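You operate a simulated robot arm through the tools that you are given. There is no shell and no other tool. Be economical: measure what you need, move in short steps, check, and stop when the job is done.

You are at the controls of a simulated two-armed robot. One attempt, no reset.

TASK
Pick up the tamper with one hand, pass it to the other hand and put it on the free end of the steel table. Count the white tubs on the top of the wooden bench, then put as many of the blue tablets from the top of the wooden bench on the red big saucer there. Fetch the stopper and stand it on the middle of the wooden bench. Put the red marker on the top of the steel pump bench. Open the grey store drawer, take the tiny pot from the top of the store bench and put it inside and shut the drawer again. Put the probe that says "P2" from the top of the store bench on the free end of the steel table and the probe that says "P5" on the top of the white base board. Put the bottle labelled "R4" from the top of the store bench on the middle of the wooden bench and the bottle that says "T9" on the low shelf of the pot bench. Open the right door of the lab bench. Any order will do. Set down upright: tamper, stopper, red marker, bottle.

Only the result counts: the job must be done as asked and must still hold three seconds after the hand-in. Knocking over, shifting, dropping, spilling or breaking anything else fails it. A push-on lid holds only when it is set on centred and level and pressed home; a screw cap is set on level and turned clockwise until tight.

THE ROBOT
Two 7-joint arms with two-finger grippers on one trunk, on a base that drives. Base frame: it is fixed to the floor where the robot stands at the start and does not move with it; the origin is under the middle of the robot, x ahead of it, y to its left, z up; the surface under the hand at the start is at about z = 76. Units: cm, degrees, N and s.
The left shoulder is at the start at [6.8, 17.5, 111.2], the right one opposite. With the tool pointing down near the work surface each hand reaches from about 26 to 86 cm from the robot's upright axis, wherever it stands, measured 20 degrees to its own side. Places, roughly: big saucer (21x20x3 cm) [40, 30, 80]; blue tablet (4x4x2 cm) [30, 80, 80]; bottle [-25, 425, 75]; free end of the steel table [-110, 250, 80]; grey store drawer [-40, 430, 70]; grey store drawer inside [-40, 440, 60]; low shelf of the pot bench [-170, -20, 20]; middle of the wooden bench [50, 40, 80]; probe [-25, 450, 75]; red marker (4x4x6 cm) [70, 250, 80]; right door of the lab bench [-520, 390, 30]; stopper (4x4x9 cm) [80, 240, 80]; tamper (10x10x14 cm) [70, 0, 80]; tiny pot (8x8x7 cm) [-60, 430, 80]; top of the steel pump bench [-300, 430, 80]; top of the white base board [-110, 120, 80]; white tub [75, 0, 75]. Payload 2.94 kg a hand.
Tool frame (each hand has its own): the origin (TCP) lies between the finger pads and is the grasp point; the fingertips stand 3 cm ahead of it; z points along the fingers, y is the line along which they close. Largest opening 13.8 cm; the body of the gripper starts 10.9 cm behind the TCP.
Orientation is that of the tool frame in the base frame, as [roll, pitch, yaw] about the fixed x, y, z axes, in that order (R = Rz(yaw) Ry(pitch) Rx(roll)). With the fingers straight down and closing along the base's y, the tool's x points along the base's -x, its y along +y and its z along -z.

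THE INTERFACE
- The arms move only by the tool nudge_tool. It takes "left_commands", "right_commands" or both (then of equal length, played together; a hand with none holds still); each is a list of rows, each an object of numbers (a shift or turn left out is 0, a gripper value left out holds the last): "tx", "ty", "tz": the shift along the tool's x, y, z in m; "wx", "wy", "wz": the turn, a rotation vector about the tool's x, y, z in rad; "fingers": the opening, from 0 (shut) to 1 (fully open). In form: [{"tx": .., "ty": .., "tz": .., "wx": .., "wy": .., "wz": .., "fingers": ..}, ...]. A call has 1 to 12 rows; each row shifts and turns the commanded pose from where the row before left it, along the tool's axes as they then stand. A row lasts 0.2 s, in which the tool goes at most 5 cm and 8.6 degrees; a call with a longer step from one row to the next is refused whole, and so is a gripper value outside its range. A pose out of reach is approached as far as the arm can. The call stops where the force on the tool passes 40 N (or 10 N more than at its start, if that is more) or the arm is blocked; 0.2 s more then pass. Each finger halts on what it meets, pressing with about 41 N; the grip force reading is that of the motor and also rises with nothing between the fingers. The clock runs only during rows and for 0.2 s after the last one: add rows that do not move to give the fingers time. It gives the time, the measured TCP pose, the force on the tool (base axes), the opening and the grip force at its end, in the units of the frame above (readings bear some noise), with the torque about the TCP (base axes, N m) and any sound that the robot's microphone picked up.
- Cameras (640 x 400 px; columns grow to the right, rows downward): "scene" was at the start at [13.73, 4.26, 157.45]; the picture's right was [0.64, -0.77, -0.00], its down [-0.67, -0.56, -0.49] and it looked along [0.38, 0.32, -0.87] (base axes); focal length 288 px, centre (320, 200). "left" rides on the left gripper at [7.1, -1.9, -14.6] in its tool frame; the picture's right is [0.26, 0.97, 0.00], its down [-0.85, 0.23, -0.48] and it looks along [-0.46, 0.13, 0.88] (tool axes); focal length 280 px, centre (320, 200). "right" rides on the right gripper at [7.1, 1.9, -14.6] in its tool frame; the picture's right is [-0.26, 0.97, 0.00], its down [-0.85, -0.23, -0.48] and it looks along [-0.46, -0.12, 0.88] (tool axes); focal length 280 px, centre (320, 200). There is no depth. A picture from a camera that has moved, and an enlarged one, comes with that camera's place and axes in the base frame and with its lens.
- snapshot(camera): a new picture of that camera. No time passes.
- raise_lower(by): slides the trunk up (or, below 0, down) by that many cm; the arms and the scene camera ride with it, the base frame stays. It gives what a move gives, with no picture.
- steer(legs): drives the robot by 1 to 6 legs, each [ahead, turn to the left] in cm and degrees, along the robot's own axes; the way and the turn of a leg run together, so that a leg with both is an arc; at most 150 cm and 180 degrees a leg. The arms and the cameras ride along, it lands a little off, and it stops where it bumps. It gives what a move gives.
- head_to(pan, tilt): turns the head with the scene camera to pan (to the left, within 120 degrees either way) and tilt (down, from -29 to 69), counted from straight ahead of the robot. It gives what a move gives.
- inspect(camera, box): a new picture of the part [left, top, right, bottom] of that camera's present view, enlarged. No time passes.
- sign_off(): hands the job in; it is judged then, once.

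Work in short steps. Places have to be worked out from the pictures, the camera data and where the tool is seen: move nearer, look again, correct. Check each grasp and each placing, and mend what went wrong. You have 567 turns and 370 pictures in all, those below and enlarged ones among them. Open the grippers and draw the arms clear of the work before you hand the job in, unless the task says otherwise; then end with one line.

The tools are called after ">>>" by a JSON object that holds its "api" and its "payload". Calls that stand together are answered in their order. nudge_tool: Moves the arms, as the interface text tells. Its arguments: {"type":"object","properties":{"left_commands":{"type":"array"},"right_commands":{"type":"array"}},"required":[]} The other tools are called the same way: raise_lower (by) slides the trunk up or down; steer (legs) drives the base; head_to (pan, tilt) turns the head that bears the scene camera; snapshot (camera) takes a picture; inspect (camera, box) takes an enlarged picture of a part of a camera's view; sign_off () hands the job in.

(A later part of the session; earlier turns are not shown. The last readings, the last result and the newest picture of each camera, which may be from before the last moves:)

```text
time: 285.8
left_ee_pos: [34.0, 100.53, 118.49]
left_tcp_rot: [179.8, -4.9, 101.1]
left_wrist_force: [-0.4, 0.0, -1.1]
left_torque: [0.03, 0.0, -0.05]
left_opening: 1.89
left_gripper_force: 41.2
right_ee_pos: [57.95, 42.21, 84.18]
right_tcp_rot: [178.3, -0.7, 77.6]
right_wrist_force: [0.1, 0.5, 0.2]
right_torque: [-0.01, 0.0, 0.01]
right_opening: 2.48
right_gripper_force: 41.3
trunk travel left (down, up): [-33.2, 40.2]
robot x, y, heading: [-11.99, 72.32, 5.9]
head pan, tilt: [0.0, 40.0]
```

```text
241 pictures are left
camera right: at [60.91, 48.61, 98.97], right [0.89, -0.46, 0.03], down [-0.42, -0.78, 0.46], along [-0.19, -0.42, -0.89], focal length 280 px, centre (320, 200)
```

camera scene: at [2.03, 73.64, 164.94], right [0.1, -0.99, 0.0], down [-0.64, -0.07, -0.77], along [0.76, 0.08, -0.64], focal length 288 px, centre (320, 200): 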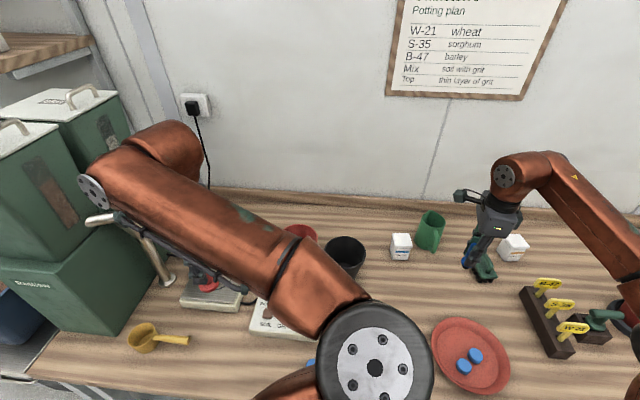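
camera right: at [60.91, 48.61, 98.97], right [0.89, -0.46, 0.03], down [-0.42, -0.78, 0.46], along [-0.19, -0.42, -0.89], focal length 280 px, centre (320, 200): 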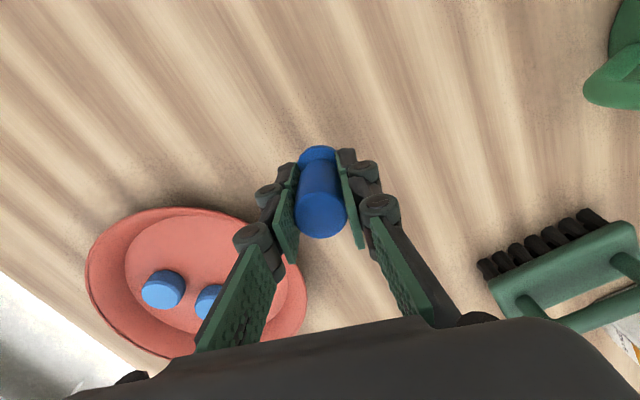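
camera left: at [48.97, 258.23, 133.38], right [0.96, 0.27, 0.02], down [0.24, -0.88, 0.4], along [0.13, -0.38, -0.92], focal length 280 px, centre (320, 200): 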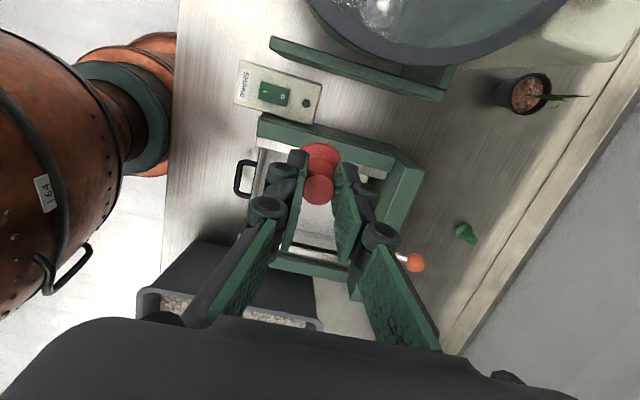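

Clear spot. I lower in fine steps until contact.

>>> {"api": "nudge_tool", "payload": {"right_commands": [{"tz": 0.01}, {"tz": 0.006}, {"tz": 0.003}, {}]}}

>>> {"api": "nudge_tool", "payload": {"right_commands": [{"tz": 0.002}, {"tz": 0.002}, {}]}}

```text
time: 286.8
left_ee_pos: [33.97, 100.44, 118.45]
left_tcp_rot: [179.8, -5.0, 101.1]
left_wrist_force: [-0.6, 0.5, -0.8]
left_torque: [0.0, 0.03, -0.02]
left_opening: 1.86
left_gripper_force: 40.9
right_ee_pos: [57.93, 42.1, 82.28]
right_tcp_rot: [178.4, -0.6, 77.6]
right_wrist_force: [0.2, 0.1, 0.7]
right_torque: [0.01, -0.04, 0.0]
right_opening: 2.5
right_gripper_force: 40.8
trunk travel left (down, up): [-33.2, 40.2]
robot x, y, heading: [-12.14, 72.42, 5.8]
head pan, tilt: [0.0, 40.0]
```

```text
time: 287.6
left_ee_pos: [34.06, 100.51, 118.49]
left_tcp_rot: [179.8, -4.9, 101.0]
left_wrist_force: [0.0, -0.2, -1.1]
left_torque: [0.02, -0.02, 0.02]
left_opening: 1.9
left_gripper_force: 40.9
right_ee_pos: [58.04, 42.08, 82.12]
right_tcp_rot: [178.4, -0.6, 77.6]
right_wrist_force: [0.4, 0.3, -0.5]
right_torque: [0.01, 0.02, -0.02]
right_opening: 2.49
right_gripper_force: 41.2
trunk travel left (down, up): [-33.2, 40.2]
robot x, y, heading: [-12.16, 72.25, 6.0]
head pan, tilt: [0.0, 40.0]
```

>>> {"api": "nudge_tool", "payload": {"right_commands": [{"tz": 0.002}, {"tz": 0.002}, {}]}}

>>> {"api": "nudge_tool", "payload": {"right_commands": [{"tz": 0.002}, {}]}}

```text
time: 288.4
left_ee_pos: [33.92, 100.38, 118.48]
left_tcp_rot: [179.7, -4.8, 101.2]
left_wrist_force: [0.8, -0.3, -0.9]
left_torque: [0.03, 0.01, 0.01]
left_opening: 1.89
left_gripper_force: 41.2
right_ee_pos: [57.92, 42.03, 81.91]
right_tcp_rot: [178.2, -0.7, 77.6]
right_wrist_force: [1.3, -2.9, 12.6]
right_torque: [-0.1, 0.06, 0.0]
right_opening: 2.48
right_gripper_force: 40.4
trunk travel left (down, up): [-33.2, 40.2]
robot x, y, heading: [-12.33, 72.18, 5.9]
head pan, tilt: [0.0, 40.0]
```

```text
time: 289.0
left_ee_pos: [33.79, 100.53, 118.66]
left_tcp_rot: [179.6, -4.9, 101.1]
left_wrist_force: [0.2, 0.0, -0.6]
left_torque: [0.03, 0.0, 0.02]
left_opening: 1.89
left_gripper_force: 40.1
right_ee_pos: [58.05, 42.07, 81.73]
right_tcp_rot: [178.1, -0.7, 77.6]
right_wrist_force: [2.4, -3.1, 24.7]
right_torque: [-0.23, 0.03, -0.03]
right_opening: 2.52
right_gripper_force: 40.3
trunk travel left (down, up): [-33.2, 40.2]
robot x, y, heading: [-12.0, 72.58, 6.1]
head pan, tilt: [0.0, 40.0]
```

Contact felt. I ease up 2 mm, release and withdraw upward.

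>>> {"api": "nudge_tool", "payload": {"right_commands": [{"tz": -0.002}, {"fingers": 0.35}, {}, {}, {}, {"tz": -0.02}, {"tz": -0.03}, {"tz": -0.04}, {"tz": -0.04}, {"tz": -0.04}, {"tz": -0.04}, {}]}}

>>> {"api": "snapshot", "payload": {"camera": "right"}}

```text
time: 291.6
left_ee_pos: [34.09, 100.47, 118.39]
left_tcp_rot: [179.8, -4.8, 101.1]
left_wrist_force: [-0.6, -0.4, -0.7]
left_torque: [0.02, 0.01, -0.02]
left_opening: 1.91
left_gripper_force: 41.1
right_ee_pos: [57.48, 41.88, 102.56]
right_tcp_rot: [178.3, -0.7, 77.6]
right_wrist_force: [0.6, -0.4, 0.1]
right_torque: [0.02, 0.03, -0.01]
right_opening: 4.81
right_gripper_force: 0.1
trunk travel left (down, up): [-33.2, 40.2]
robot x, y, heading: [-12.2, 72.46, 5.8]
head pan, tilt: [0.0, 40.0]
```

```text
240 pictures are left
camera right: at [60.48, 48.29, 117.25], right [0.89, -0.46, 0.02], down [-0.42, -0.78, 0.46], along [-0.19, -0.42, -0.89], focal length 280 px, centre (320, 200)
```

right: 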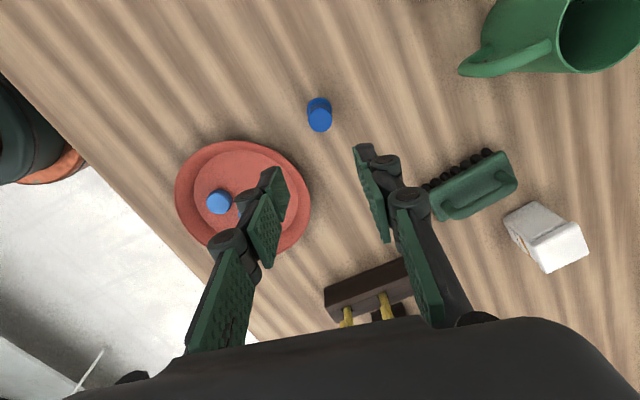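

The stopper stands at the bench middle. I retract the right hand and drive to the store bench.

>>> {"api": "nudge_tool", "payload": {"right_commands": [{"tz": -0.03, "ty": -0.02}, {"tz": -0.04, "ty": -0.02}, {"tz": -0.04, "ty": -0.02}, {"tz": -0.03, "ty": -0.03}, {"ty": -0.03}, {"ty": -0.03}, {"ty": -0.03}, {"ty": -0.03}, {}]}}

>>> {"api": "steer", "payload": {"legs": [[-26, 0]]}}

>>> {"api": "steer", "payload": {"legs": [[0, 85]]}}

>>> {"api": "steer", "payload": {"legs": [[140, 0]]}}

>>> {"api": "steer", "payload": {"legs": [[120, 0]]}}

>>> {"api": "snapshot", "payload": {"camera": "scene"}}

```text
time: 293.6
left_ee_pos: [34.09, 100.45, 118.45]
left_tcp_rot: [179.8, -5.0, 101.1]
left_wrist_force: [0.0, 0.5, -0.8]
left_torque: [0.01, -0.01, 0.03]
left_opening: 1.88
left_gripper_force: 40.7
right_ee_pos: [36.46, 46.23, 115.98]
right_tcp_rot: [178.4, -0.7, 77.7]
right_wrist_force: [-0.4, 0.5, 0.0]
right_torque: [0.02, 0.01, 0.01]
right_opening: 4.82
right_gripper_force: 0.1
trunk travel left (down, up): [-33.2, 40.2]
robot x, y, heading: [-12.19, 72.6, 5.7]
head pan, tilt: [0.0, 40.0]
```

```text
time: 295.5
left_ee_pos: [8.18, 97.79, 118.46]
left_tcp_rot: [179.7, -4.9, 101.4]
left_wrist_force: [-0.6, -0.5, -0.3]
left_torque: [0.02, -0.07, 0.01]
left_opening: 1.88
left_gripper_force: 41.0
right_ee_pos: [10.57, 43.84, 116.08]
right_tcp_rot: [178.4, -0.7, 77.7]
right_wrist_force: [0.4, -0.7, 0.0]
right_torque: [0.03, -0.04, -0.02]
right_opening: 4.82
right_gripper_force: 0.0
trunk travel left (down, up): [-33.2, 40.2]
robot x, y, heading: [-37.86, 69.34, 6.2]
head pan, tilt: [0.0, 40.0]
```

```text
time: 299.6
left_ee_pos: [-63.12, 117.42, 118.42]
left_tcp_rot: [179.9, -4.9, -172.9]
left_wrist_force: [-0.7, 0.4, -1.8]
left_torque: [-0.01, 0.0, 0.02]
left_opening: 1.9
left_gripper_force: 40.6
right_ee_pos: [-8.83, 116.13, 116.05]
right_tcp_rot: [178.3, -0.7, 163.7]
right_wrist_force: [0.6, 0.8, -0.9]
right_torque: [-0.01, 0.01, -0.02]
right_opening: 4.82
right_gripper_force: 0.1
trunk travel left (down, up): [-33.2, 40.2]
robot x, y, heading: [-37.97, 69.72, 91.8]
head pan, tilt: [0.0, 40.0]
```

```text
time: 306.6
left_ee_pos: [-68.21, 260.05, 118.51]
left_tcp_rot: [179.7, -5.0, -172.6]
left_wrist_force: [0.7, 0.5, -0.3]
left_torque: [-0.01, -0.02, 0.02]
left_opening: 1.89
left_gripper_force: 41.0
right_ee_pos: [-14.05, 258.77, 116.02]
right_tcp_rot: [178.4, -0.7, 163.8]
right_wrist_force: [0.6, 0.1, 0.5]
right_torque: [-0.01, 0.01, -0.03]
right_opening: 4.85
right_gripper_force: 0.0
trunk travel left (down, up): [-33.2, 40.2]
robot x, y, heading: [-43.0, 212.11, 92.3]
head pan, tilt: [0.0, 40.0]
```

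```text
time: 312.8
left_ee_pos: [-72.86, 381.92, 118.41]
left_tcp_rot: [179.8, -4.9, -172.6]
left_wrist_force: [0.2, 0.6, -1.0]
left_torque: [-0.03, -0.01, 0.02]
left_opening: 1.89
left_gripper_force: 41.1
right_ee_pos: [-18.71, 380.69, 115.91]
right_tcp_rot: [178.5, -0.8, 163.9]
right_wrist_force: [0.8, -0.9, -0.3]
right_torque: [-0.01, -0.01, -0.01]
right_opening: 4.85
right_gripper_force: 0.0
trunk travel left (down, up): [-33.2, 40.2]
robot x, y, heading: [-47.48, 333.83, 92.0]
head pan, tilt: [0.0, 40.0]
```

```text
239 pictures are left
camera scene: at [-48.02, 348.15, 164.93], right [1.0, 0.04, 0.0], down [0.02, -0.64, -0.77], along [-0.03, 0.77, -0.64], focal length 288 px, centre (320, 200)
```

scene: 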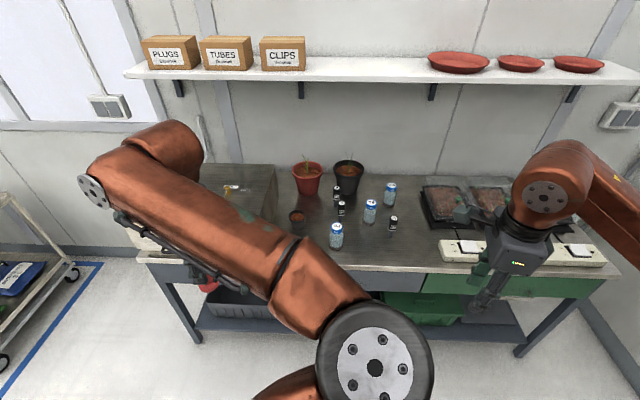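

>>> {"api": "inspect", "payload": {"camera": "scene", "box": [280, 150, 440, 250]}}

>>> {"api": "head_to", "payload": {"pan": 0, "tilt": 50}}

>>> {"api": "snapshot", "payload": {"camera": "scene"}}

```text
4.00 times, centred on (360, 200) of scene
camera zoom: at [-48.02, 348.15, 164.93], right [1.0, 0.04, 0.0], down [0.02, -0.64, -0.77], along [-0.03, 0.77, -0.64], focal length 1150 px, centre (160, 200)
```

zoom: 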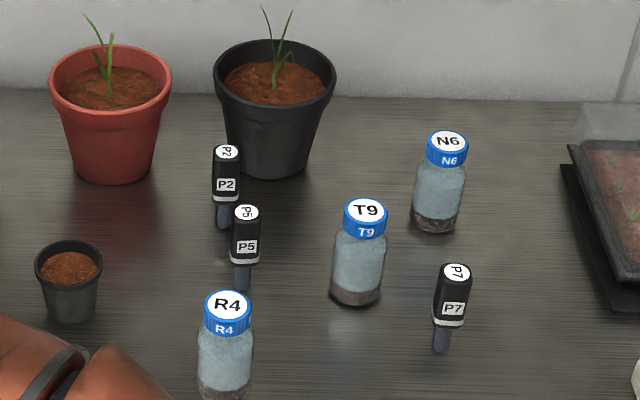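

```text
time: 313.5
left_ee_pos: [-72.91, 381.86, 118.44]
left_tcp_rot: [179.7, -4.9, -172.6]
left_wrist_force: [0.6, 0.0, -0.5]
left_torque: [-0.01, -0.04, -0.02]
left_opening: 1.89
left_gripper_force: 40.9
right_ee_pos: [-18.73, 380.73, 116.16]
right_tcp_rot: [178.4, -0.8, 163.8]
right_wrist_force: [-0.1, 0.0, -1.2]
right_torque: [0.02, 0.0, 0.0]
right_opening: 4.86
right_gripper_force: 0.1
trunk travel left (down, up): [-33.2, 40.2]
robot x, y, heading: [-47.04, 333.94, 92.0]
head pan, tilt: [0.0, 50.0]
```

```text
237 pictures are left
camera scene: at [-47.97, 347.3, 163.52], right [1.0, 0.04, 0.0], down [0.03, -0.77, -0.64], along [-0.03, 0.64, -0.77], focal length 288 px, centre (320, 200)
```

scene: 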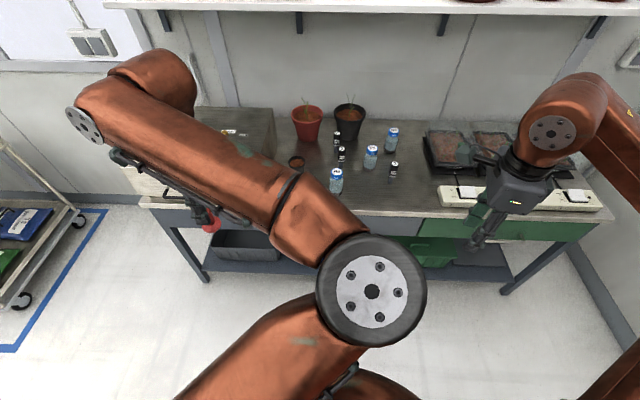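

I read R4 at (−44,425), T9 (−30,439), P2 (−44.5,451), P5 (−42.6,441), tiny pot (−61,436); bench edge y≈415. I lean the left arm aside to view the drawers.

>>> {"api": "nudge_tool", "payload": {"left_commands": [{"wy": -0.13}, {"wy": -0.13}, {"wy": -0.13}, {"wy": -0.13}, {"wy": -0.09}, {"tx": 0.03}, {"tx": 0.03}, {"tx": 0.03}, {}]}}

>>> {"api": "snapshot", "payload": {"camera": "scene"}}

```text
time: 315.5
left_ee_pos: [-80.6, 380.78, 114.02]
left_tcp_rot: [179.7, 30.0, -172.8]
left_wrist_force: [-0.1, -0.8, 0.0]
left_torque: [0.03, 0.03, 0.03]
left_opening: 1.88
left_gripper_force: 41.7
right_ee_pos: [-18.66, 380.68, 116.02]
right_tcp_rot: [178.3, -0.8, 163.8]
right_wrist_force: [-0.8, -0.6, -0.8]
right_torque: [0.0, 0.04, -0.02]
right_opening: 4.85
right_gripper_force: 0.0
trunk travel left (down, up): [-33.2, 40.2]
robot x, y, heading: [-47.43, 333.8, 92.3]
head pan, tilt: [0.0, 50.0]
```

```text
236 pictures are left
camera scene: at [-47.88, 347.24, 163.53], right [1.0, 0.04, 0.0], down [0.03, -0.77, -0.64], along [-0.03, 0.64, -0.77], focal length 288 px, centre (320, 200)
```

scene: 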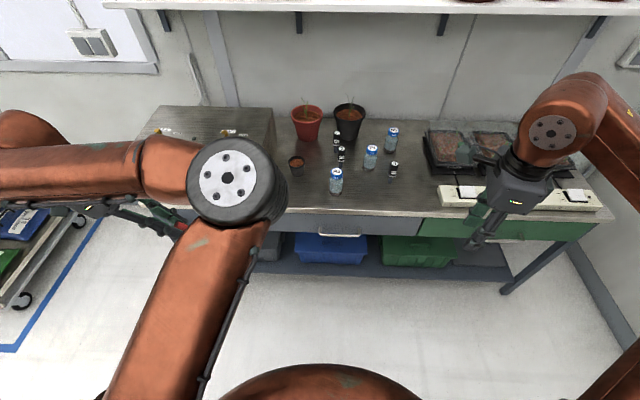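

The grey middle drawer's bow handle is near (−42,412,62). I orient the right hand pointing forward-down with vertical closing, to pinch the handle bar.

>>> {"api": "nudge_tool", "payload": {"right_commands": [{"wz": -0.11}, {"wz": -0.11}, {"wz": -0.1}, {"wx": -0.14}, {"wx": -0.14}, {"wx": -0.14}, {"wx": -0.14}, {"wx": -0.14}, {"wx": -0.14}, {}]}}

>>> {"api": "snapshot", "payload": {"camera": "scene"}}

>>> {"api": "snapshot", "payload": {"camera": "right"}}

```text
time: 317.7
left_ee_pos: [-80.46, 380.84, 114.03]
left_tcp_rot: [179.9, 30.0, -172.7]
left_wrist_force: [0.3, 0.7, -0.7]
left_torque: [-0.05, 0.02, 0.01]
left_opening: 1.87
left_gripper_force: 41.3
right_ee_pos: [-18.71, 380.73, 115.87]
right_tcp_rot: [130.1, -0.3, -177.7]
right_wrist_force: [-0.6, 0.3, 0.1]
right_torque: [0.02, 0.01, 0.06]
right_opening: 4.81
right_gripper_force: 0.1
trunk travel left (down, up): [-33.2, 40.2]
robot x, y, heading: [-47.92, 334.01, 92.3]
head pan, tilt: [0.0, 50.0]
```

```text
235 pictures are left
camera scene: at [-47.9, 347.41, 163.5], right [1.0, 0.04, 0.0], down [0.03, -0.77, -0.64], along [-0.03, 0.64, -0.77], focal length 288 px, centre (320, 200)
```

scene: 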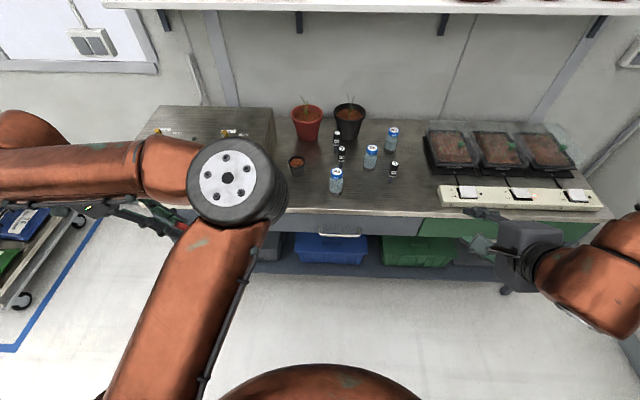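

```text
234 pictures are left
camera right: at [-25.34, 370.59, 126.79], right [0.24, 0.63, 0.74], down [0.87, -0.48, 0.13], along [0.43, 0.61, -0.66], focal length 280 px, centre (320, 200)
```

right: 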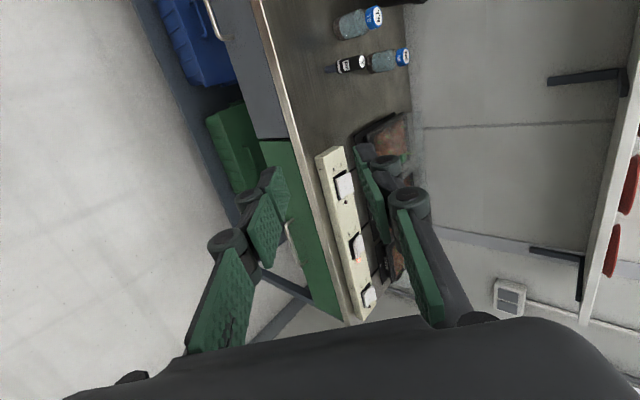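

>>> {"api": "nudge_tool", "payload": {"right_commands": [{"tx": 0.0187, "ty": -0.0176, "tz": 0.024}, {"tx": 0.0187, "ty": -0.0176, "tz": 0.024}, {"tx": 0.0187, "ty": -0.0176, "tz": 0.024}, {"tx": 0.0187, "ty": -0.0176, "tz": 0.024}, {"tx": 0.0187, "ty": -0.0176, "tz": 0.024}, {"tx": 0.0187, "ty": -0.0176, "tz": 0.024}, {"tx": 0.0187, "ty": -0.0176, "tz": 0.024}, {"tx": 0.0187, "ty": -0.0176, "tz": 0.024}, {"tx": 0.0187, "ty": -0.0176, "tz": 0.024}, {"tx": 0.0187, "ty": -0.0176, "tz": 0.024}, {"tx": 0.0187, "ty": -0.0176, "tz": 0.024}, {"tx": 0.0187, "ty": -0.0176, "tz": 0.024}]}}

>>> {"api": "snapshot", "payload": {"camera": "scene"}}

>>> {"api": "snapshot", "payload": {"camera": "right"}}

```text
time: 320.3
left_ee_pos: [-80.54, 380.94, 113.9]
left_tcp_rot: [179.7, 30.1, -172.6]
left_wrist_force: [0.3, -0.5, -0.4]
left_torque: [0.0, -0.01, -0.05]
left_opening: 1.9
left_gripper_force: 41.1
right_ee_pos: [-31.69, 388.49, 84.17]
right_tcp_rot: [130.1, -0.1, -177.9]
right_wrist_force: [-0.6, 0.0, 0.0]
right_torque: [-0.03, -0.06, -0.06]
right_opening: 4.85
right_gripper_force: 0.0
right hand out of reach, approached as far as the arm can: row 3, 4, 5, 6, 7
trunk travel left (down, up): [-33.2, 40.2]
robot x, y, heading: [-47.29, 333.66, 92.1]
head pan, tilt: [0.0, 50.0]
```

```text
233 pictures are left
camera scene: at [-48.06, 347.36, 163.51], right [1.0, 0.04, 0.0], down [0.03, -0.77, -0.64], along [-0.02, 0.64, -0.77], focal length 288 px, centre (320, 200)
```

scene: 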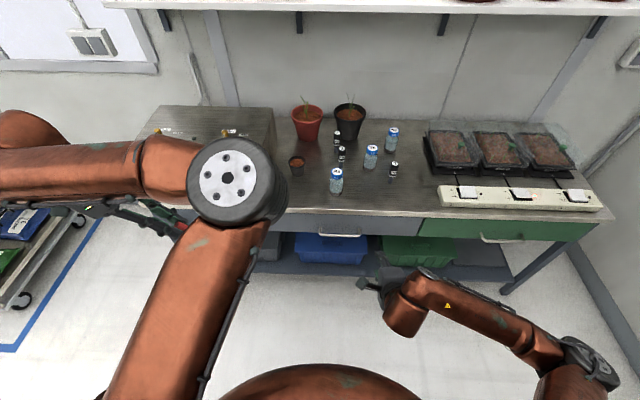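

```text
232 pictures are left
camera right: at [-38.37, 378.33, 94.98], right [0.24, 0.63, 0.74], down [0.87, -0.48, 0.13], along [0.44, 0.61, -0.66], focal length 280 px, centre (320, 200)
```

right: 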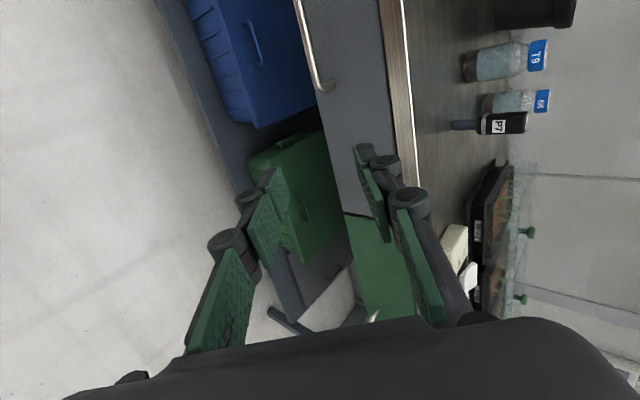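

Handle refined to ≈(−43,408.4,69.2). I move to a pre-grasp 10 cm short of it.

>>> {"api": "nudge_tool", "payload": {"right_commands": [{"tx": 0.0135, "ty": 0.0016, "tz": 0.0186}, {"tx": 0.0135, "ty": 0.0016, "tz": 0.0186}, {"tx": 0.0135, "ty": 0.0016, "tz": 0.0186}, {"tx": 0.0135, "ty": 0.0016, "tz": 0.0186}, {"tx": 0.0135, "ty": 0.0016, "tz": 0.0186}, {"tx": 0.0135, "ty": 0.0016, "tz": 0.0186}, {"tx": 0.0135, "ty": 0.0016, "tz": 0.0186}, {"tx": 0.0135, "ty": 0.0016, "tz": 0.0186}, {}]}}

>>> {"api": "snapshot", "payload": {"camera": "right"}}

>>> {"api": "snapshot", "payload": {"camera": "scene"}}

```text
time: 322.3
left_ee_pos: [-80.49, 380.84, 114.01]
left_tcp_rot: [179.8, 30.0, -172.7]
left_wrist_force: [0.2, 0.6, -0.3]
left_torque: [0.02, 0.04, 0.0]
left_opening: 1.88
left_gripper_force: 40.6
right_ee_pos: [-42.92, 400.03, 75.66]
right_tcp_rot: [130.1, -0.1, -177.8]
right_wrist_force: [0.4, -0.8, 1.0]
right_torque: [-0.02, 0.03, -0.02]
right_opening: 4.83
right_gripper_force: 0.0
trunk travel left (down, up): [-33.2, 40.2]
robot x, y, heading: [-47.67, 333.93, 92.3]
head pan, tilt: [0.0, 50.0]
```

```text
231 pictures are left
camera right: at [-49.58, 389.8, 86.57], right [0.24, 0.63, 0.74], down [0.87, -0.48, 0.13], along [0.43, 0.61, -0.66], focal length 280 px, centre (320, 200)
```

right: 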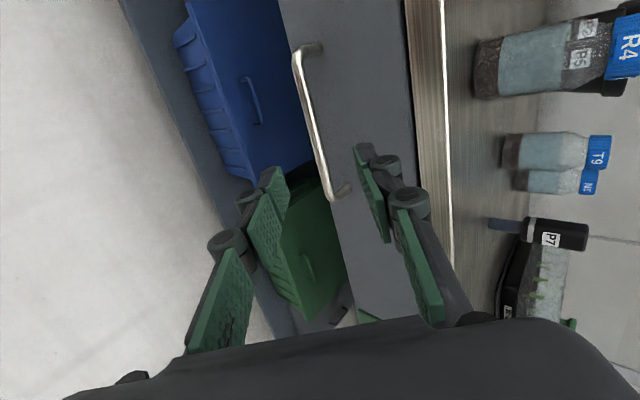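

```text
230 pictures are left
camera scene: at [-47.99, 347.28, 163.52], right [1.0, 0.04, 0.0], down [0.03, -0.77, -0.64], along [-0.02, 0.64, -0.77], focal length 288 px, centre (320, 200)
```

scene: 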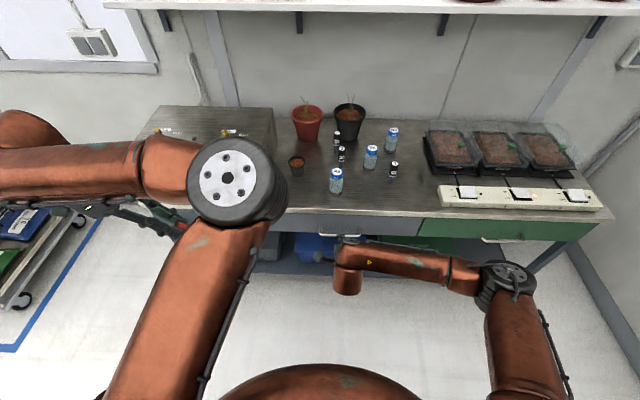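

Handle is on the approach axis, somewhat farther. I advance 10 cm and look.

>>> {"api": "nudge_tool", "payload": {"right_commands": [{"tz": 0.02}, {"tz": 0.025}, {"tz": 0.025}, {"tz": 0.025}, {}]}}

>>> {"api": "snapshot", "payload": {"camera": "right"}}

```text
time: 323.5
left_ee_pos: [-80.54, 380.79, 113.93]
left_tcp_rot: [179.7, 30.0, -172.8]
left_wrist_force: [0.9, -0.3, -0.4]
left_torque: [-0.04, 0.03, -0.01]
left_opening: 1.85
left_gripper_force: 41.6
right_ee_pos: [-43.28, 407.38, 69.6]
right_tcp_rot: [130.1, -0.1, -177.8]
right_wrist_force: [-0.2, -0.2, -0.1]
right_torque: [-0.02, 0.01, -0.01]
right_opening: 4.84
right_gripper_force: 0.1
trunk travel left (down, up): [-33.2, 40.2]
robot x, y, heading: [-47.64, 333.97, 92.2]
head pan, tilt: [0.0, 50.0]
```

```text
229 pictures are left
camera right: at [-49.95, 397.1, 80.44], right [0.24, 0.63, 0.74], down [0.87, -0.48, 0.13], along [0.43, 0.61, -0.66], focal length 280 px, centre (320, 200)
```

right: 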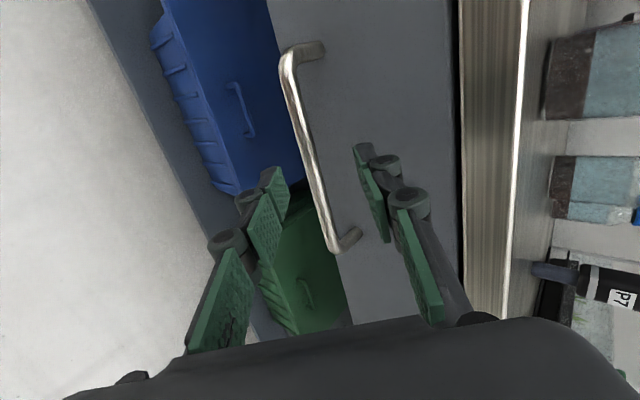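

>>> {"api": "nudge_tool", "payload": {"right_commands": [{"tz": 0.02}, {"tz": 0.02}, {}]}}

>>> {"api": "snapshot", "payload": {"camera": "right"}}

>>> {"api": "inspect", "payload": {"camera": "scene", "box": [280, 190, 440, 290]}}

```text
time: 324.3
left_ee_pos: [-80.6, 380.78, 114.16]
left_tcp_rot: [179.6, 30.1, -172.8]
left_wrist_force: [-0.6, -0.2, 0.7]
left_torque: [0.01, -0.01, 0.03]
left_opening: 1.89
left_gripper_force: 40.4
right_ee_pos: [-43.41, 410.41, 67.0]
right_tcp_rot: [130.1, -0.1, -177.7]
right_wrist_force: [-0.1, -2.2, 0.8]
right_torque: [0.08, -0.01, 0.05]
right_opening: 4.88
right_gripper_force: 0.0
trunk travel left (down, up): [-33.2, 40.2]
robot x, y, heading: [-47.52, 333.89, 91.8]
head pan, tilt: [0.0, 50.0]
```

```text
228 pictures are left
camera right: at [-50.14, 400.17, 77.92], right [0.24, 0.63, 0.74], down [0.87, -0.48, 0.13], along [0.43, 0.61, -0.66], focal length 280 px, centre (320, 200)
```

right: 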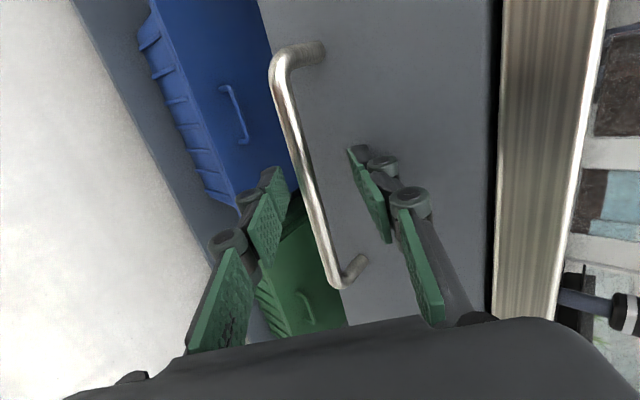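

```text
4.00 times, centred on (360, 240) of scene
camera zoom: at [-48.04, 347.27, 163.52], right [1.0, 0.04, 0.0], down [0.03, -0.77, -0.64], along [-0.02, 0.64, -0.77], focal length 1150 px, centre (160, 40)
```

zoom: 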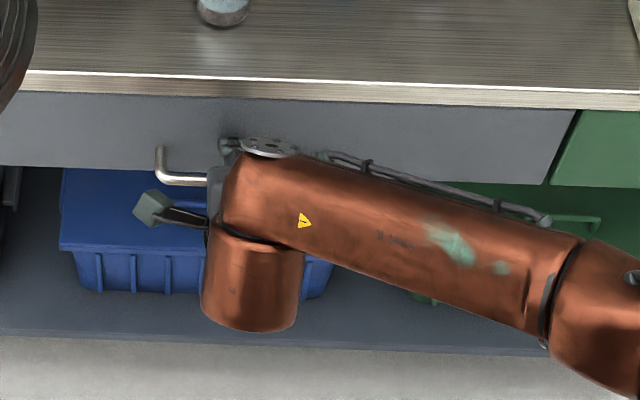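

The upper fingertip just touches the drawer face; the bar is between the fingertips. I ease back 3 mm and close on the bar.

>>> {"api": "nudge_tool", "payload": {"right_commands": [{"tz": -0.003}, {"fingers": 0.2}, {}, {}, {"tz": 0.008}, {"fingers": 0.0}, {}, {}, {}]}}

>>> {"api": "snapshot", "payload": {"camera": "right"}}

```text
time: 326.3
left_ee_pos: [-80.5, 380.9, 113.85]
left_tcp_rot: [179.7, 30.0, -172.7]
left_wrist_force: [-0.2, 0.2, -0.1]
left_torque: [0.0, 0.03, 0.02]
left_opening: 1.89
left_gripper_force: 41.0
right_ee_pos: [-43.39, 410.47, 66.05]
right_tcp_rot: [130.8, -0.2, -177.9]
right_wrist_force: [-2.6, -18.8, -27.7]
right_torque: [-0.28, 0.48, -0.71]
right_opening: 1.1
right_gripper_force: 37.7
trunk travel left (down, up): [-33.2, 40.2]
robot x, y, heading: [-47.58, 333.5, 92.1]
head pan, tilt: [0.0, 50.0]
```

```text
226 pictures are left
camera right: at [-50.13, 400.38, 77.06], right [0.24, 0.64, 0.73], down [0.87, -0.48, 0.13], along [0.43, 0.6, -0.67], focal length 280 px, centre (320, 200)
```

right: 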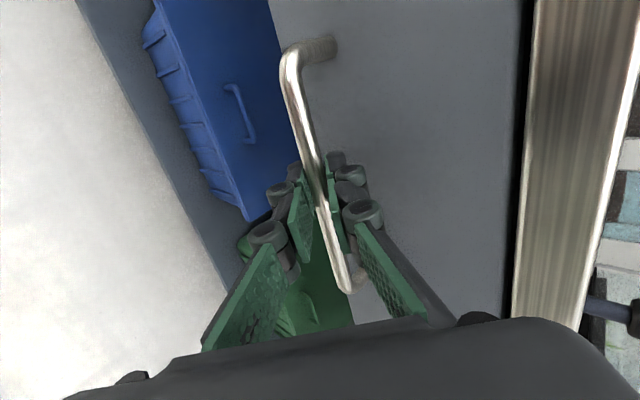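

Bar gripped (1.1 cm). I pull the drawer straight back.

>>> {"api": "nudge_tool", "payload": {"right_commands": [{"ty": -0.0065, "tz": -0.0077}, {"ty": -0.013, "tz": -0.0153}, {"ty": -0.013, "tz": -0.0153}, {"ty": -0.013, "tz": -0.0153}, {}]}}

>>> {"api": "snapshot", "payload": {"camera": "right"}}

```text
time: 327.5
left_ee_pos: [-80.5, 381.77, 113.76]
left_tcp_rot: [-179.7, 30.4, -172.5]
left_wrist_force: [-0.1, -1.3, -0.6]
left_torque: [0.07, 0.05, 0.04]
left_opening: 1.91
left_gripper_force: 40.5
right_ee_pos: [-43.4, 403.94, 66.05]
right_tcp_rot: [131.0, -0.7, -177.6]
right_wrist_force: [-15.3, 0.1, -35.5]
right_torque: [-0.16, 0.88, 0.08]
right_opening: 1.07
right_gripper_force: 38.1
trunk travel left (down, up): [-33.2, 40.2]
robot x, y, heading: [-47.26, 333.6, 92.0]
head pan, tilt: [0.0, 50.0]
```

```text
225 pictures are left
camera right: at [-50.0, 393.94, 77.22], right [0.24, 0.65, 0.72], down [0.87, -0.47, 0.13], along [0.43, 0.6, -0.68], focal length 280 px, centre (320, 200)
```

right: 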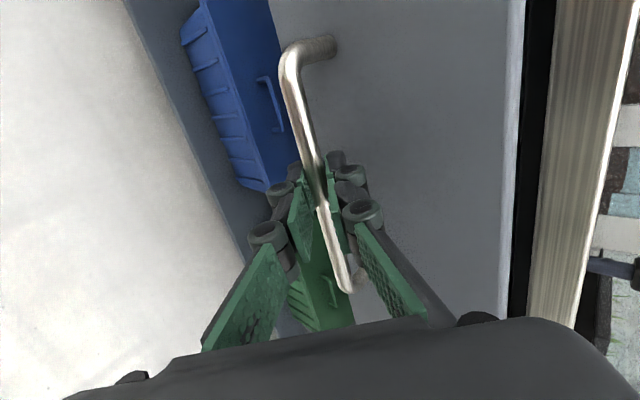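

It slides. I relieve the upward strain, then continue pulling.

>>> {"api": "nudge_tool", "payload": {"right_commands": [{"ty": -0.0038, "tz": 0.0032, "tx": 0.002}, {}]}}

>>> {"api": "nudge_tool", "payload": {"right_commands": [{"ty": -0.0135, "tz": -0.015}, {"ty": -0.0135, "tz": -0.015}, {"ty": -0.0135, "tz": -0.015}, {"ty": -0.0135, "tz": -0.015}, {}]}}

>>> {"api": "snapshot", "payload": {"camera": "scene"}}

```text
time: 327.9
left_ee_pos: [-79.36, 377.55, 114.85]
left_tcp_rot: [177.4, 31.2, -174.4]
left_wrist_force: [1.4, -0.7, -0.6]
left_torque: [0.11, 0.06, 0.07]
left_opening: 1.87
left_gripper_force: 41.5
right_ee_pos: [-42.58, 400.52, 66.94]
right_tcp_rot: [132.1, -1.2, -179.3]
right_wrist_force: [-12.5, 1.3, -34.8]
right_torque: [-0.48, -0.82, 0.11]
right_opening: 1.15
right_gripper_force: 38.6
trunk travel left (down, up): [-33.2, 40.2]
robot x, y, heading: [-47.78, 333.85, 92.1]
head pan, tilt: [0.0, 50.0]
stopped in row 1 (right hand): the arm was blocked; the commanded pose is now the measured one
```

```text
time: 328.2
left_ee_pos: [-78.57, 371.36, 115.9]
left_tcp_rot: [173.4, 32.5, -176.8]
left_wrist_force: [3.8, 0.7, -0.8]
left_torque: [-0.06, 0.33, 0.02]
left_opening: 1.9
left_gripper_force: 41.3
right_ee_pos: [-41.67, 396.03, 69.17]
right_tcp_rot: [129.7, -0.7, 179.6]
right_wrist_force: [15.0, -1.8, -11.0]
right_torque: [1.36, 1.03, 1.5]
right_opening: 0.0
right_gripper_force: 28.2
trunk travel left (down, up): [-33.2, 40.2]
robot x, y, heading: [-47.39, 333.81, 92.3]
head pan, tilt: [0.0, 50.0]
stopped in row 1 (right hand): the force on the tool passed its limit at 53 N (the readings are from after the stop); the commanded pose is now the measured one
```

```text
224 pictures are left
camera scene: at [-48.52, 355.4, 163.53], right [1.0, 0.04, 0.0], down [0.03, -0.8, -0.6], along [-0.02, 0.6, -0.8], focal length 288 px, centre (320, 200)
```

scene: 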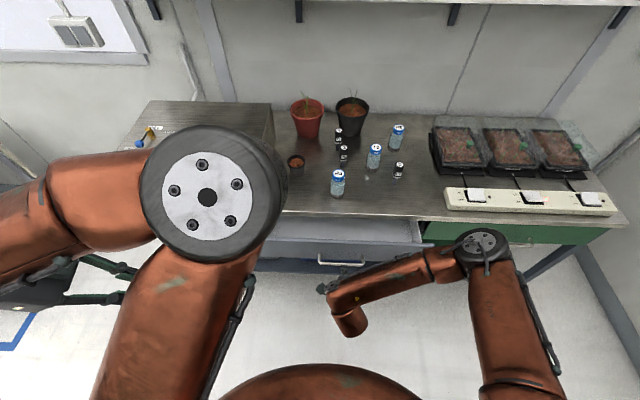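

The handle slipped off and the body rocked; the drawer is partly open. I let it settle.

>>> {"api": "head_to", "payload": {"pan": 0, "tilt": 48}}

>>> {"api": "head_to", "payload": {"pan": 10, "tilt": 50}}

>>> {"api": "head_to", "payload": {"pan": -10, "tilt": 50}}

>>> {"api": "head_to", "payload": {"pan": 0, "tilt": 50}}

>>> {"api": "snapshot", "payload": {"camera": "scene"}}

>>> {"api": "snapshot", "payload": {"camera": "right"}}

```text
time: 328.8
left_ee_pos: [-79.35, 372.94, 115.69]
left_tcp_rot: [174.9, 31.6, -175.7]
left_wrist_force: [0.0, 1.0, 0.1]
left_torque: [-0.11, 0.05, -0.07]
left_opening: 1.91
left_gripper_force: 40.7
right_ee_pos: [-42.58, 397.46, 68.74]
right_tcp_rot: [129.5, -1.1, -179.3]
right_wrist_force: [1.9, 0.9, -0.4]
right_torque: [-0.04, 0.07, 0.08]
right_opening: 0.01
right_gripper_force: 28.6
trunk travel left (down, up): [-33.2, 40.2]
robot x, y, heading: [-47.38, 333.96, 92.5]
head pan, tilt: [0.0, 48.0]
```

```text
time: 329.5
left_ee_pos: [-79.31, 370.45, 116.54]
left_tcp_rot: [173.0, 31.5, -176.5]
left_wrist_force: [-0.2, -0.5, -0.6]
left_torque: [-0.05, 0.08, -0.01]
left_opening: 1.91
left_gripper_force: 40.6
right_ee_pos: [-42.54, 395.81, 70.06]
right_tcp_rot: [128.2, -1.2, -179.0]
right_wrist_force: [-0.8, -0.1, 1.6]
right_torque: [-0.04, -0.04, -0.06]
right_opening: 0.0
right_gripper_force: 28.2
trunk travel left (down, up): [-33.2, 40.2]
robot x, y, heading: [-47.47, 334.0, 91.9]
head pan, tilt: [10.0, 50.0]
```

```text
time: 330.3
left_ee_pos: [-79.47, 371.83, 115.99]
left_tcp_rot: [174.1, 31.5, -176.0]
left_wrist_force: [0.0, 1.1, -1.5]
left_torque: [-0.08, 0.0, -0.06]
left_opening: 1.87
left_gripper_force: 41.6
right_ee_pos: [-42.43, 396.7, 69.12]
right_tcp_rot: [128.8, -1.1, -179.2]
right_wrist_force: [0.1, 0.5, 0.6]
right_torque: [-0.04, 0.01, 0.01]
right_opening: 0.02
right_gripper_force: 28.0
trunk travel left (down, up): [-33.2, 40.2]
robot x, y, heading: [-47.54, 333.82, 92.4]
head pan, tilt: [-10.0, 50.0]
```

```text
time: 331.1
left_ee_pos: [-79.23, 371.39, 116.12]
left_tcp_rot: [173.8, 31.6, -176.3]
left_wrist_force: [-0.4, 0.7, -0.3]
left_torque: [0.0, 0.01, 0.02]
left_opening: 1.89
left_gripper_force: 41.5
right_ee_pos: [-42.61, 396.53, 69.44]
right_tcp_rot: [128.6, -1.2, -179.1]
right_wrist_force: [-0.6, 0.4, 0.3]
right_torque: [0.04, 0.0, 0.02]
right_opening: 0.02
right_gripper_force: 28.2
trunk travel left (down, up): [-33.2, 40.2]
robot x, y, heading: [-47.59, 333.65, 92.3]
head pan, tilt: [0.0, 50.0]
```

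```text
223 pictures are left
camera scene: at [-48.06, 347.29, 163.52], right [1.0, 0.04, 0.0], down [0.03, -0.77, -0.64], along [-0.03, 0.64, -0.77], focal length 288 px, centre (320, 200)
```

scene: 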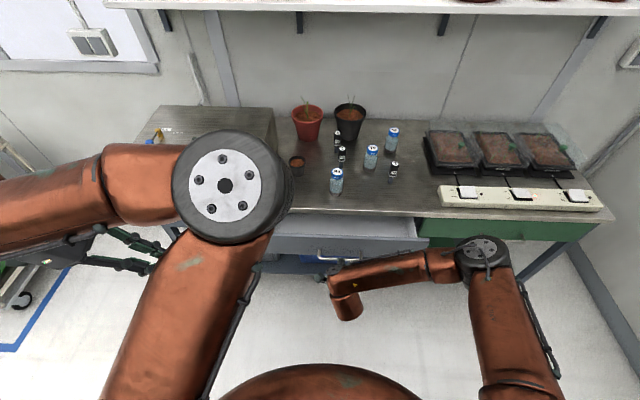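

```text
222 pictures are left
camera right: at [-49.33, 386.19, 80.23], right [0.27, 0.61, 0.75], down [0.86, -0.5, 0.1], along [0.44, 0.62, -0.66], focal length 280 px, centre (320, 200)
```

right: 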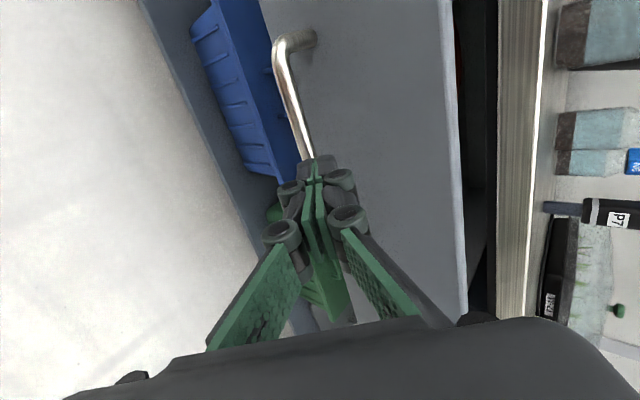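

Drawer is ~10 cm open. I back the hand off, make it upright and will pinch the drawer's front panel from above instead.

>>> {"api": "nudge_tool", "payload": {"right_commands": [{"tz": -0.02, "fingers": 0.4}, {"tz": -0.03}, {"tz": -0.03}, {"tz": -0.03, "ty": 0.02}, {"ty": 0.03, "wx": 0.1}, {"ty": 0.03, "wx": 0.1}, {"wx": 0.14}, {"wx": 0.14}, {"wx": 0.14}, {"wx": 0.14}, {"wx": 0.137}, {}]}}

>>> {"api": "inspect", "payload": {"camera": "scene", "box": [260, 190, 420, 290]}}

>>> {"api": "snapshot", "payload": {"camera": "right"}}

```text
time: 333.6
left_ee_pos: [-79.26, 371.42, 116.22]
left_tcp_rot: [173.8, 31.5, -176.2]
left_wrist_force: [0.1, -0.6, -1.9]
left_torque: [0.03, 0.01, 0.04]
left_opening: 1.88
left_gripper_force: 40.8
right_ee_pos: [-42.16, 393.03, 82.42]
right_tcp_rot: [179.7, -1.1, -179.0]
right_wrist_force: [-0.7, -0.3, 0.6]
right_torque: [0.03, 0.02, 0.0]
right_opening: 5.52
right_gripper_force: 0.0
trunk travel left (down, up): [-33.2, 40.2]
robot x, y, heading: [-47.65, 333.69, 92.1]
head pan, tilt: [0.0, 50.0]
```

```text
4.00 times, centred on (340, 240) of scene
camera zoom: at [-48.05, 347.26, 163.53], right [1.0, 0.04, 0.0], down [0.03, -0.77, -0.64], along [-0.03, 0.64, -0.77], focal length 1150 px, centre (240, 40)
```

zoom: 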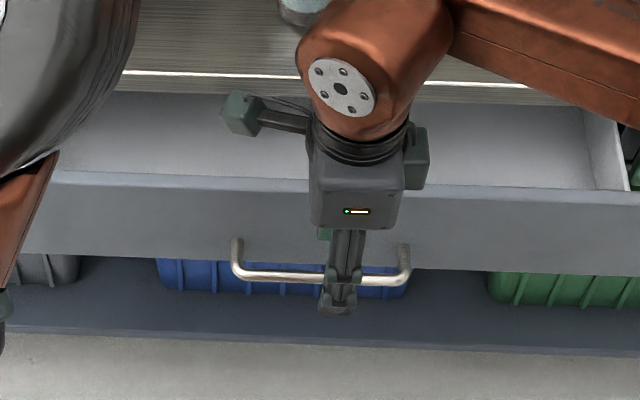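

```text
220 pictures are left
camera right: at [-49.17, 394.84, 97.26], right [0.24, 0.97, 0.0], down [0.86, -0.22, 0.46], along [0.44, -0.11, -0.89], focal length 280 px, centre (320, 200)
```

right: 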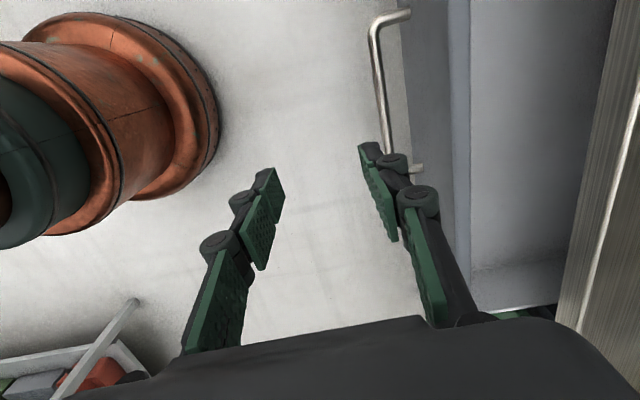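

Panel top at y≈405, z≈73. I hook closed fingers inside the panel and pull.

>>> {"api": "nudge_tool", "payload": {"right_commands": [{"fingers": 0.0, "ty": 0.02}, {"ty": 0.03}, {"ty": 0.03}, {"ty": 0.03}, {"ty": 0.03}, {"ty": 0.025}, {"tz": 0.03}, {"tz": 0.03}, {"tz": 0.03}, {"tz": 0.02}, {}]}}

>>> {"api": "snapshot", "payload": {"camera": "right"}}

```text
time: 336.1
left_ee_pos: [-79.26, 371.36, 116.15]
left_tcp_rot: [173.8, 31.6, -176.2]
left_wrist_force: [-0.1, 0.6, -0.4]
left_torque: [-0.03, 0.06, -0.02]
left_opening: 1.9
left_gripper_force: 41.1
right_ee_pos: [-42.72, 409.64, 71.58]
right_tcp_rot: [179.5, -1.3, -179.0]
right_wrist_force: [1.5, -0.1, -0.7]
right_torque: [-0.03, 0.01, -0.05]
right_opening: 0.0
right_gripper_force: 28.4
trunk travel left (down, up): [-33.2, 40.2]
robot x, y, heading: [-47.81, 334.12, 92.4]
head pan, tilt: [0.0, 50.0]
```

```text
219 pictures are left
camera right: at [-49.49, 411.42, 86.3], right [0.25, 0.97, 0.0], down [0.86, -0.22, 0.46], along [0.44, -0.11, -0.89], focal length 280 px, centre (320, 200)
```

right: 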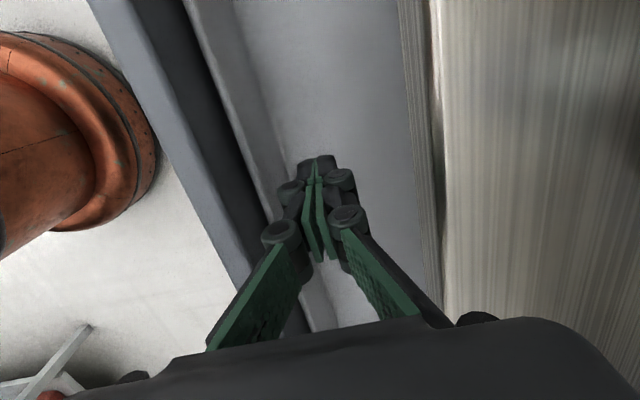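

Fingers are inside the drawer. I pull back toward the robot.

>>> {"api": "nudge_tool", "payload": {"right_commands": [{"ty": -0.015}, {"ty": -0.02}, {"ty": -0.02}, {"ty": -0.02}, {"ty": -0.02}, {"ty": -0.02}, {"ty": -0.02}, {}]}}

>>> {"api": "snapshot", "payload": {"camera": "scene"}}

```text
time: 337.9
left_ee_pos: [-79.38, 371.46, 116.01]
left_tcp_rot: [173.8, 31.4, -176.3]
left_wrist_force: [-0.8, 0.3, -1.0]
left_torque: [-0.01, 0.03, 0.02]
left_opening: 1.89
left_gripper_force: 40.5
right_ee_pos: [-42.66, 396.26, 71.48]
right_tcp_rot: [179.7, -1.2, -179.0]
right_wrist_force: [0.2, -0.2, 0.0]
right_torque: [0.0, -0.01, 0.04]
right_opening: 0.0
right_gripper_force: 28.5
trunk travel left (down, up): [-33.2, 40.2]
robot x, y, heading: [-47.44, 333.72, 92.2]
head pan, tilt: [0.0, 50.0]
```

```text
218 pictures are left
camera scene: at [-48.1, 347.32, 163.51], right [1.0, 0.04, 0.0], down [0.03, -0.77, -0.64], along [-0.03, 0.64, -0.77], focal length 288 px, centre (320, 200)
```

scene: 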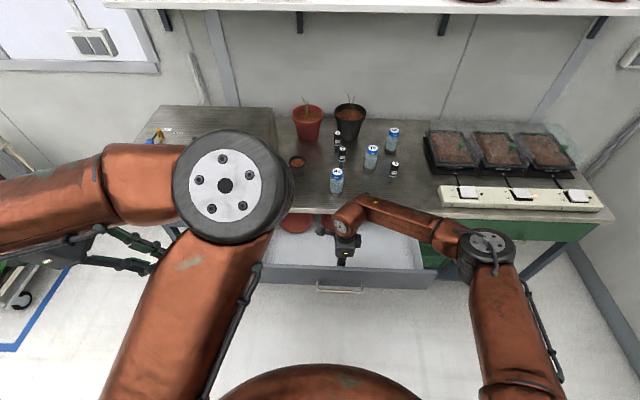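

The drawer is open ~20 cm with free room inside. I lift the hand out and drive closer for the tiny pot.

>>> {"api": "nudge_tool", "payload": {"right_commands": [{"tz": -0.03}, {"tz": -0.04}, {"tz": -0.04}, {"tz": -0.04}, {"tz": -0.04}, {"tz": -0.04}, {"tz": -0.04, "ty": -0.02}, {"tz": -0.04, "ty": -0.03}, {"ty": -0.03}, {"ty": -0.03, "fingers": 1.0}, {"ty": -0.03}, {}]}}

>>> {"api": "steer", "payload": {"legs": [[28, 0]]}}

>>> {"api": "snapshot", "payload": {"camera": "right"}}

>>> {"api": "snapshot", "payload": {"camera": "scene"}}

```text
time: 340.4
left_ee_pos: [-79.38, 371.34, 115.99]
left_tcp_rot: [173.8, 31.4, -176.2]
left_wrist_force: [0.3, 0.1, 0.0]
left_torque: [-0.02, 0.02, -0.03]
left_opening: 1.91
left_gripper_force: 41.3
right_ee_pos: [-41.65, 382.29, 102.44]
right_tcp_rot: [179.6, -1.2, -179.0]
right_wrist_force: [0.3, 0.2, 0.4]
right_torque: [0.0, 0.02, -0.01]
right_opening: 7.09
right_gripper_force: 0.0
trunk travel left (down, up): [-33.2, 40.2]
robot x, y, heading: [-47.62, 334.18, 92.2]
head pan, tilt: [0.0, 50.0]
```

```text
time: 342.4
left_ee_pos: [-80.71, 399.47, 116.0]
left_tcp_rot: [173.8, 31.5, -175.9]
left_wrist_force: [-0.4, 0.2, 0.1]
left_torque: [-0.05, -0.01, -0.02]
left_opening: 1.88
left_gripper_force: 41.0
right_ee_pos: [-42.99, 410.53, 102.39]
right_tcp_rot: [179.7, -1.2, -178.8]
right_wrist_force: [-0.1, 0.3, -0.6]
right_torque: [-0.05, -0.04, 0.03]
right_opening: 13.79
right_gripper_force: 0.1
trunk travel left (down, up): [-33.2, 40.2]
robot x, y, heading: [-48.59, 361.97, 92.6]
head pan, tilt: [0.0, 50.0]
```

```text
217 pictures are left
camera right: at [-49.78, 412.2, 117.14], right [0.24, 0.97, 0.0], down [0.86, -0.22, 0.46], along [0.44, -0.11, -0.89], focal length 280 px, centre (320, 200)
```

right: 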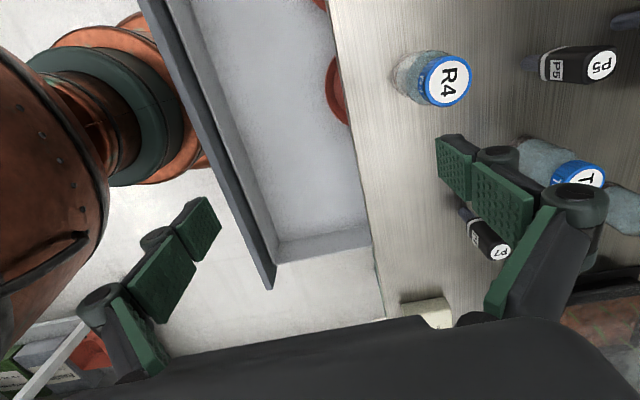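

```text
216 pictures are left
camera scene: at [-49.28, 375.5, 163.51], right [1.0, 0.04, 0.0], down [0.03, -0.77, -0.64], along [-0.03, 0.64, -0.77], focal length 288 px, centre (320, 200)
```

scene: 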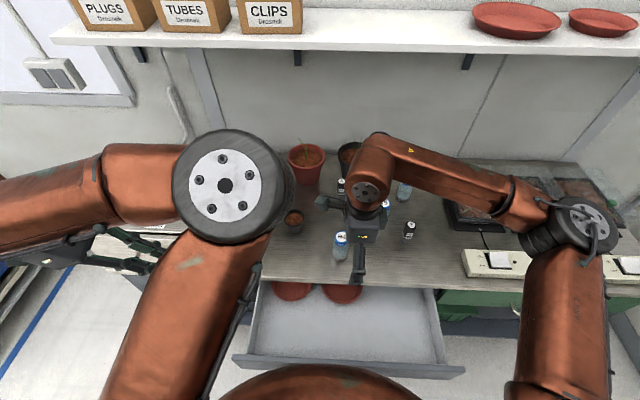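

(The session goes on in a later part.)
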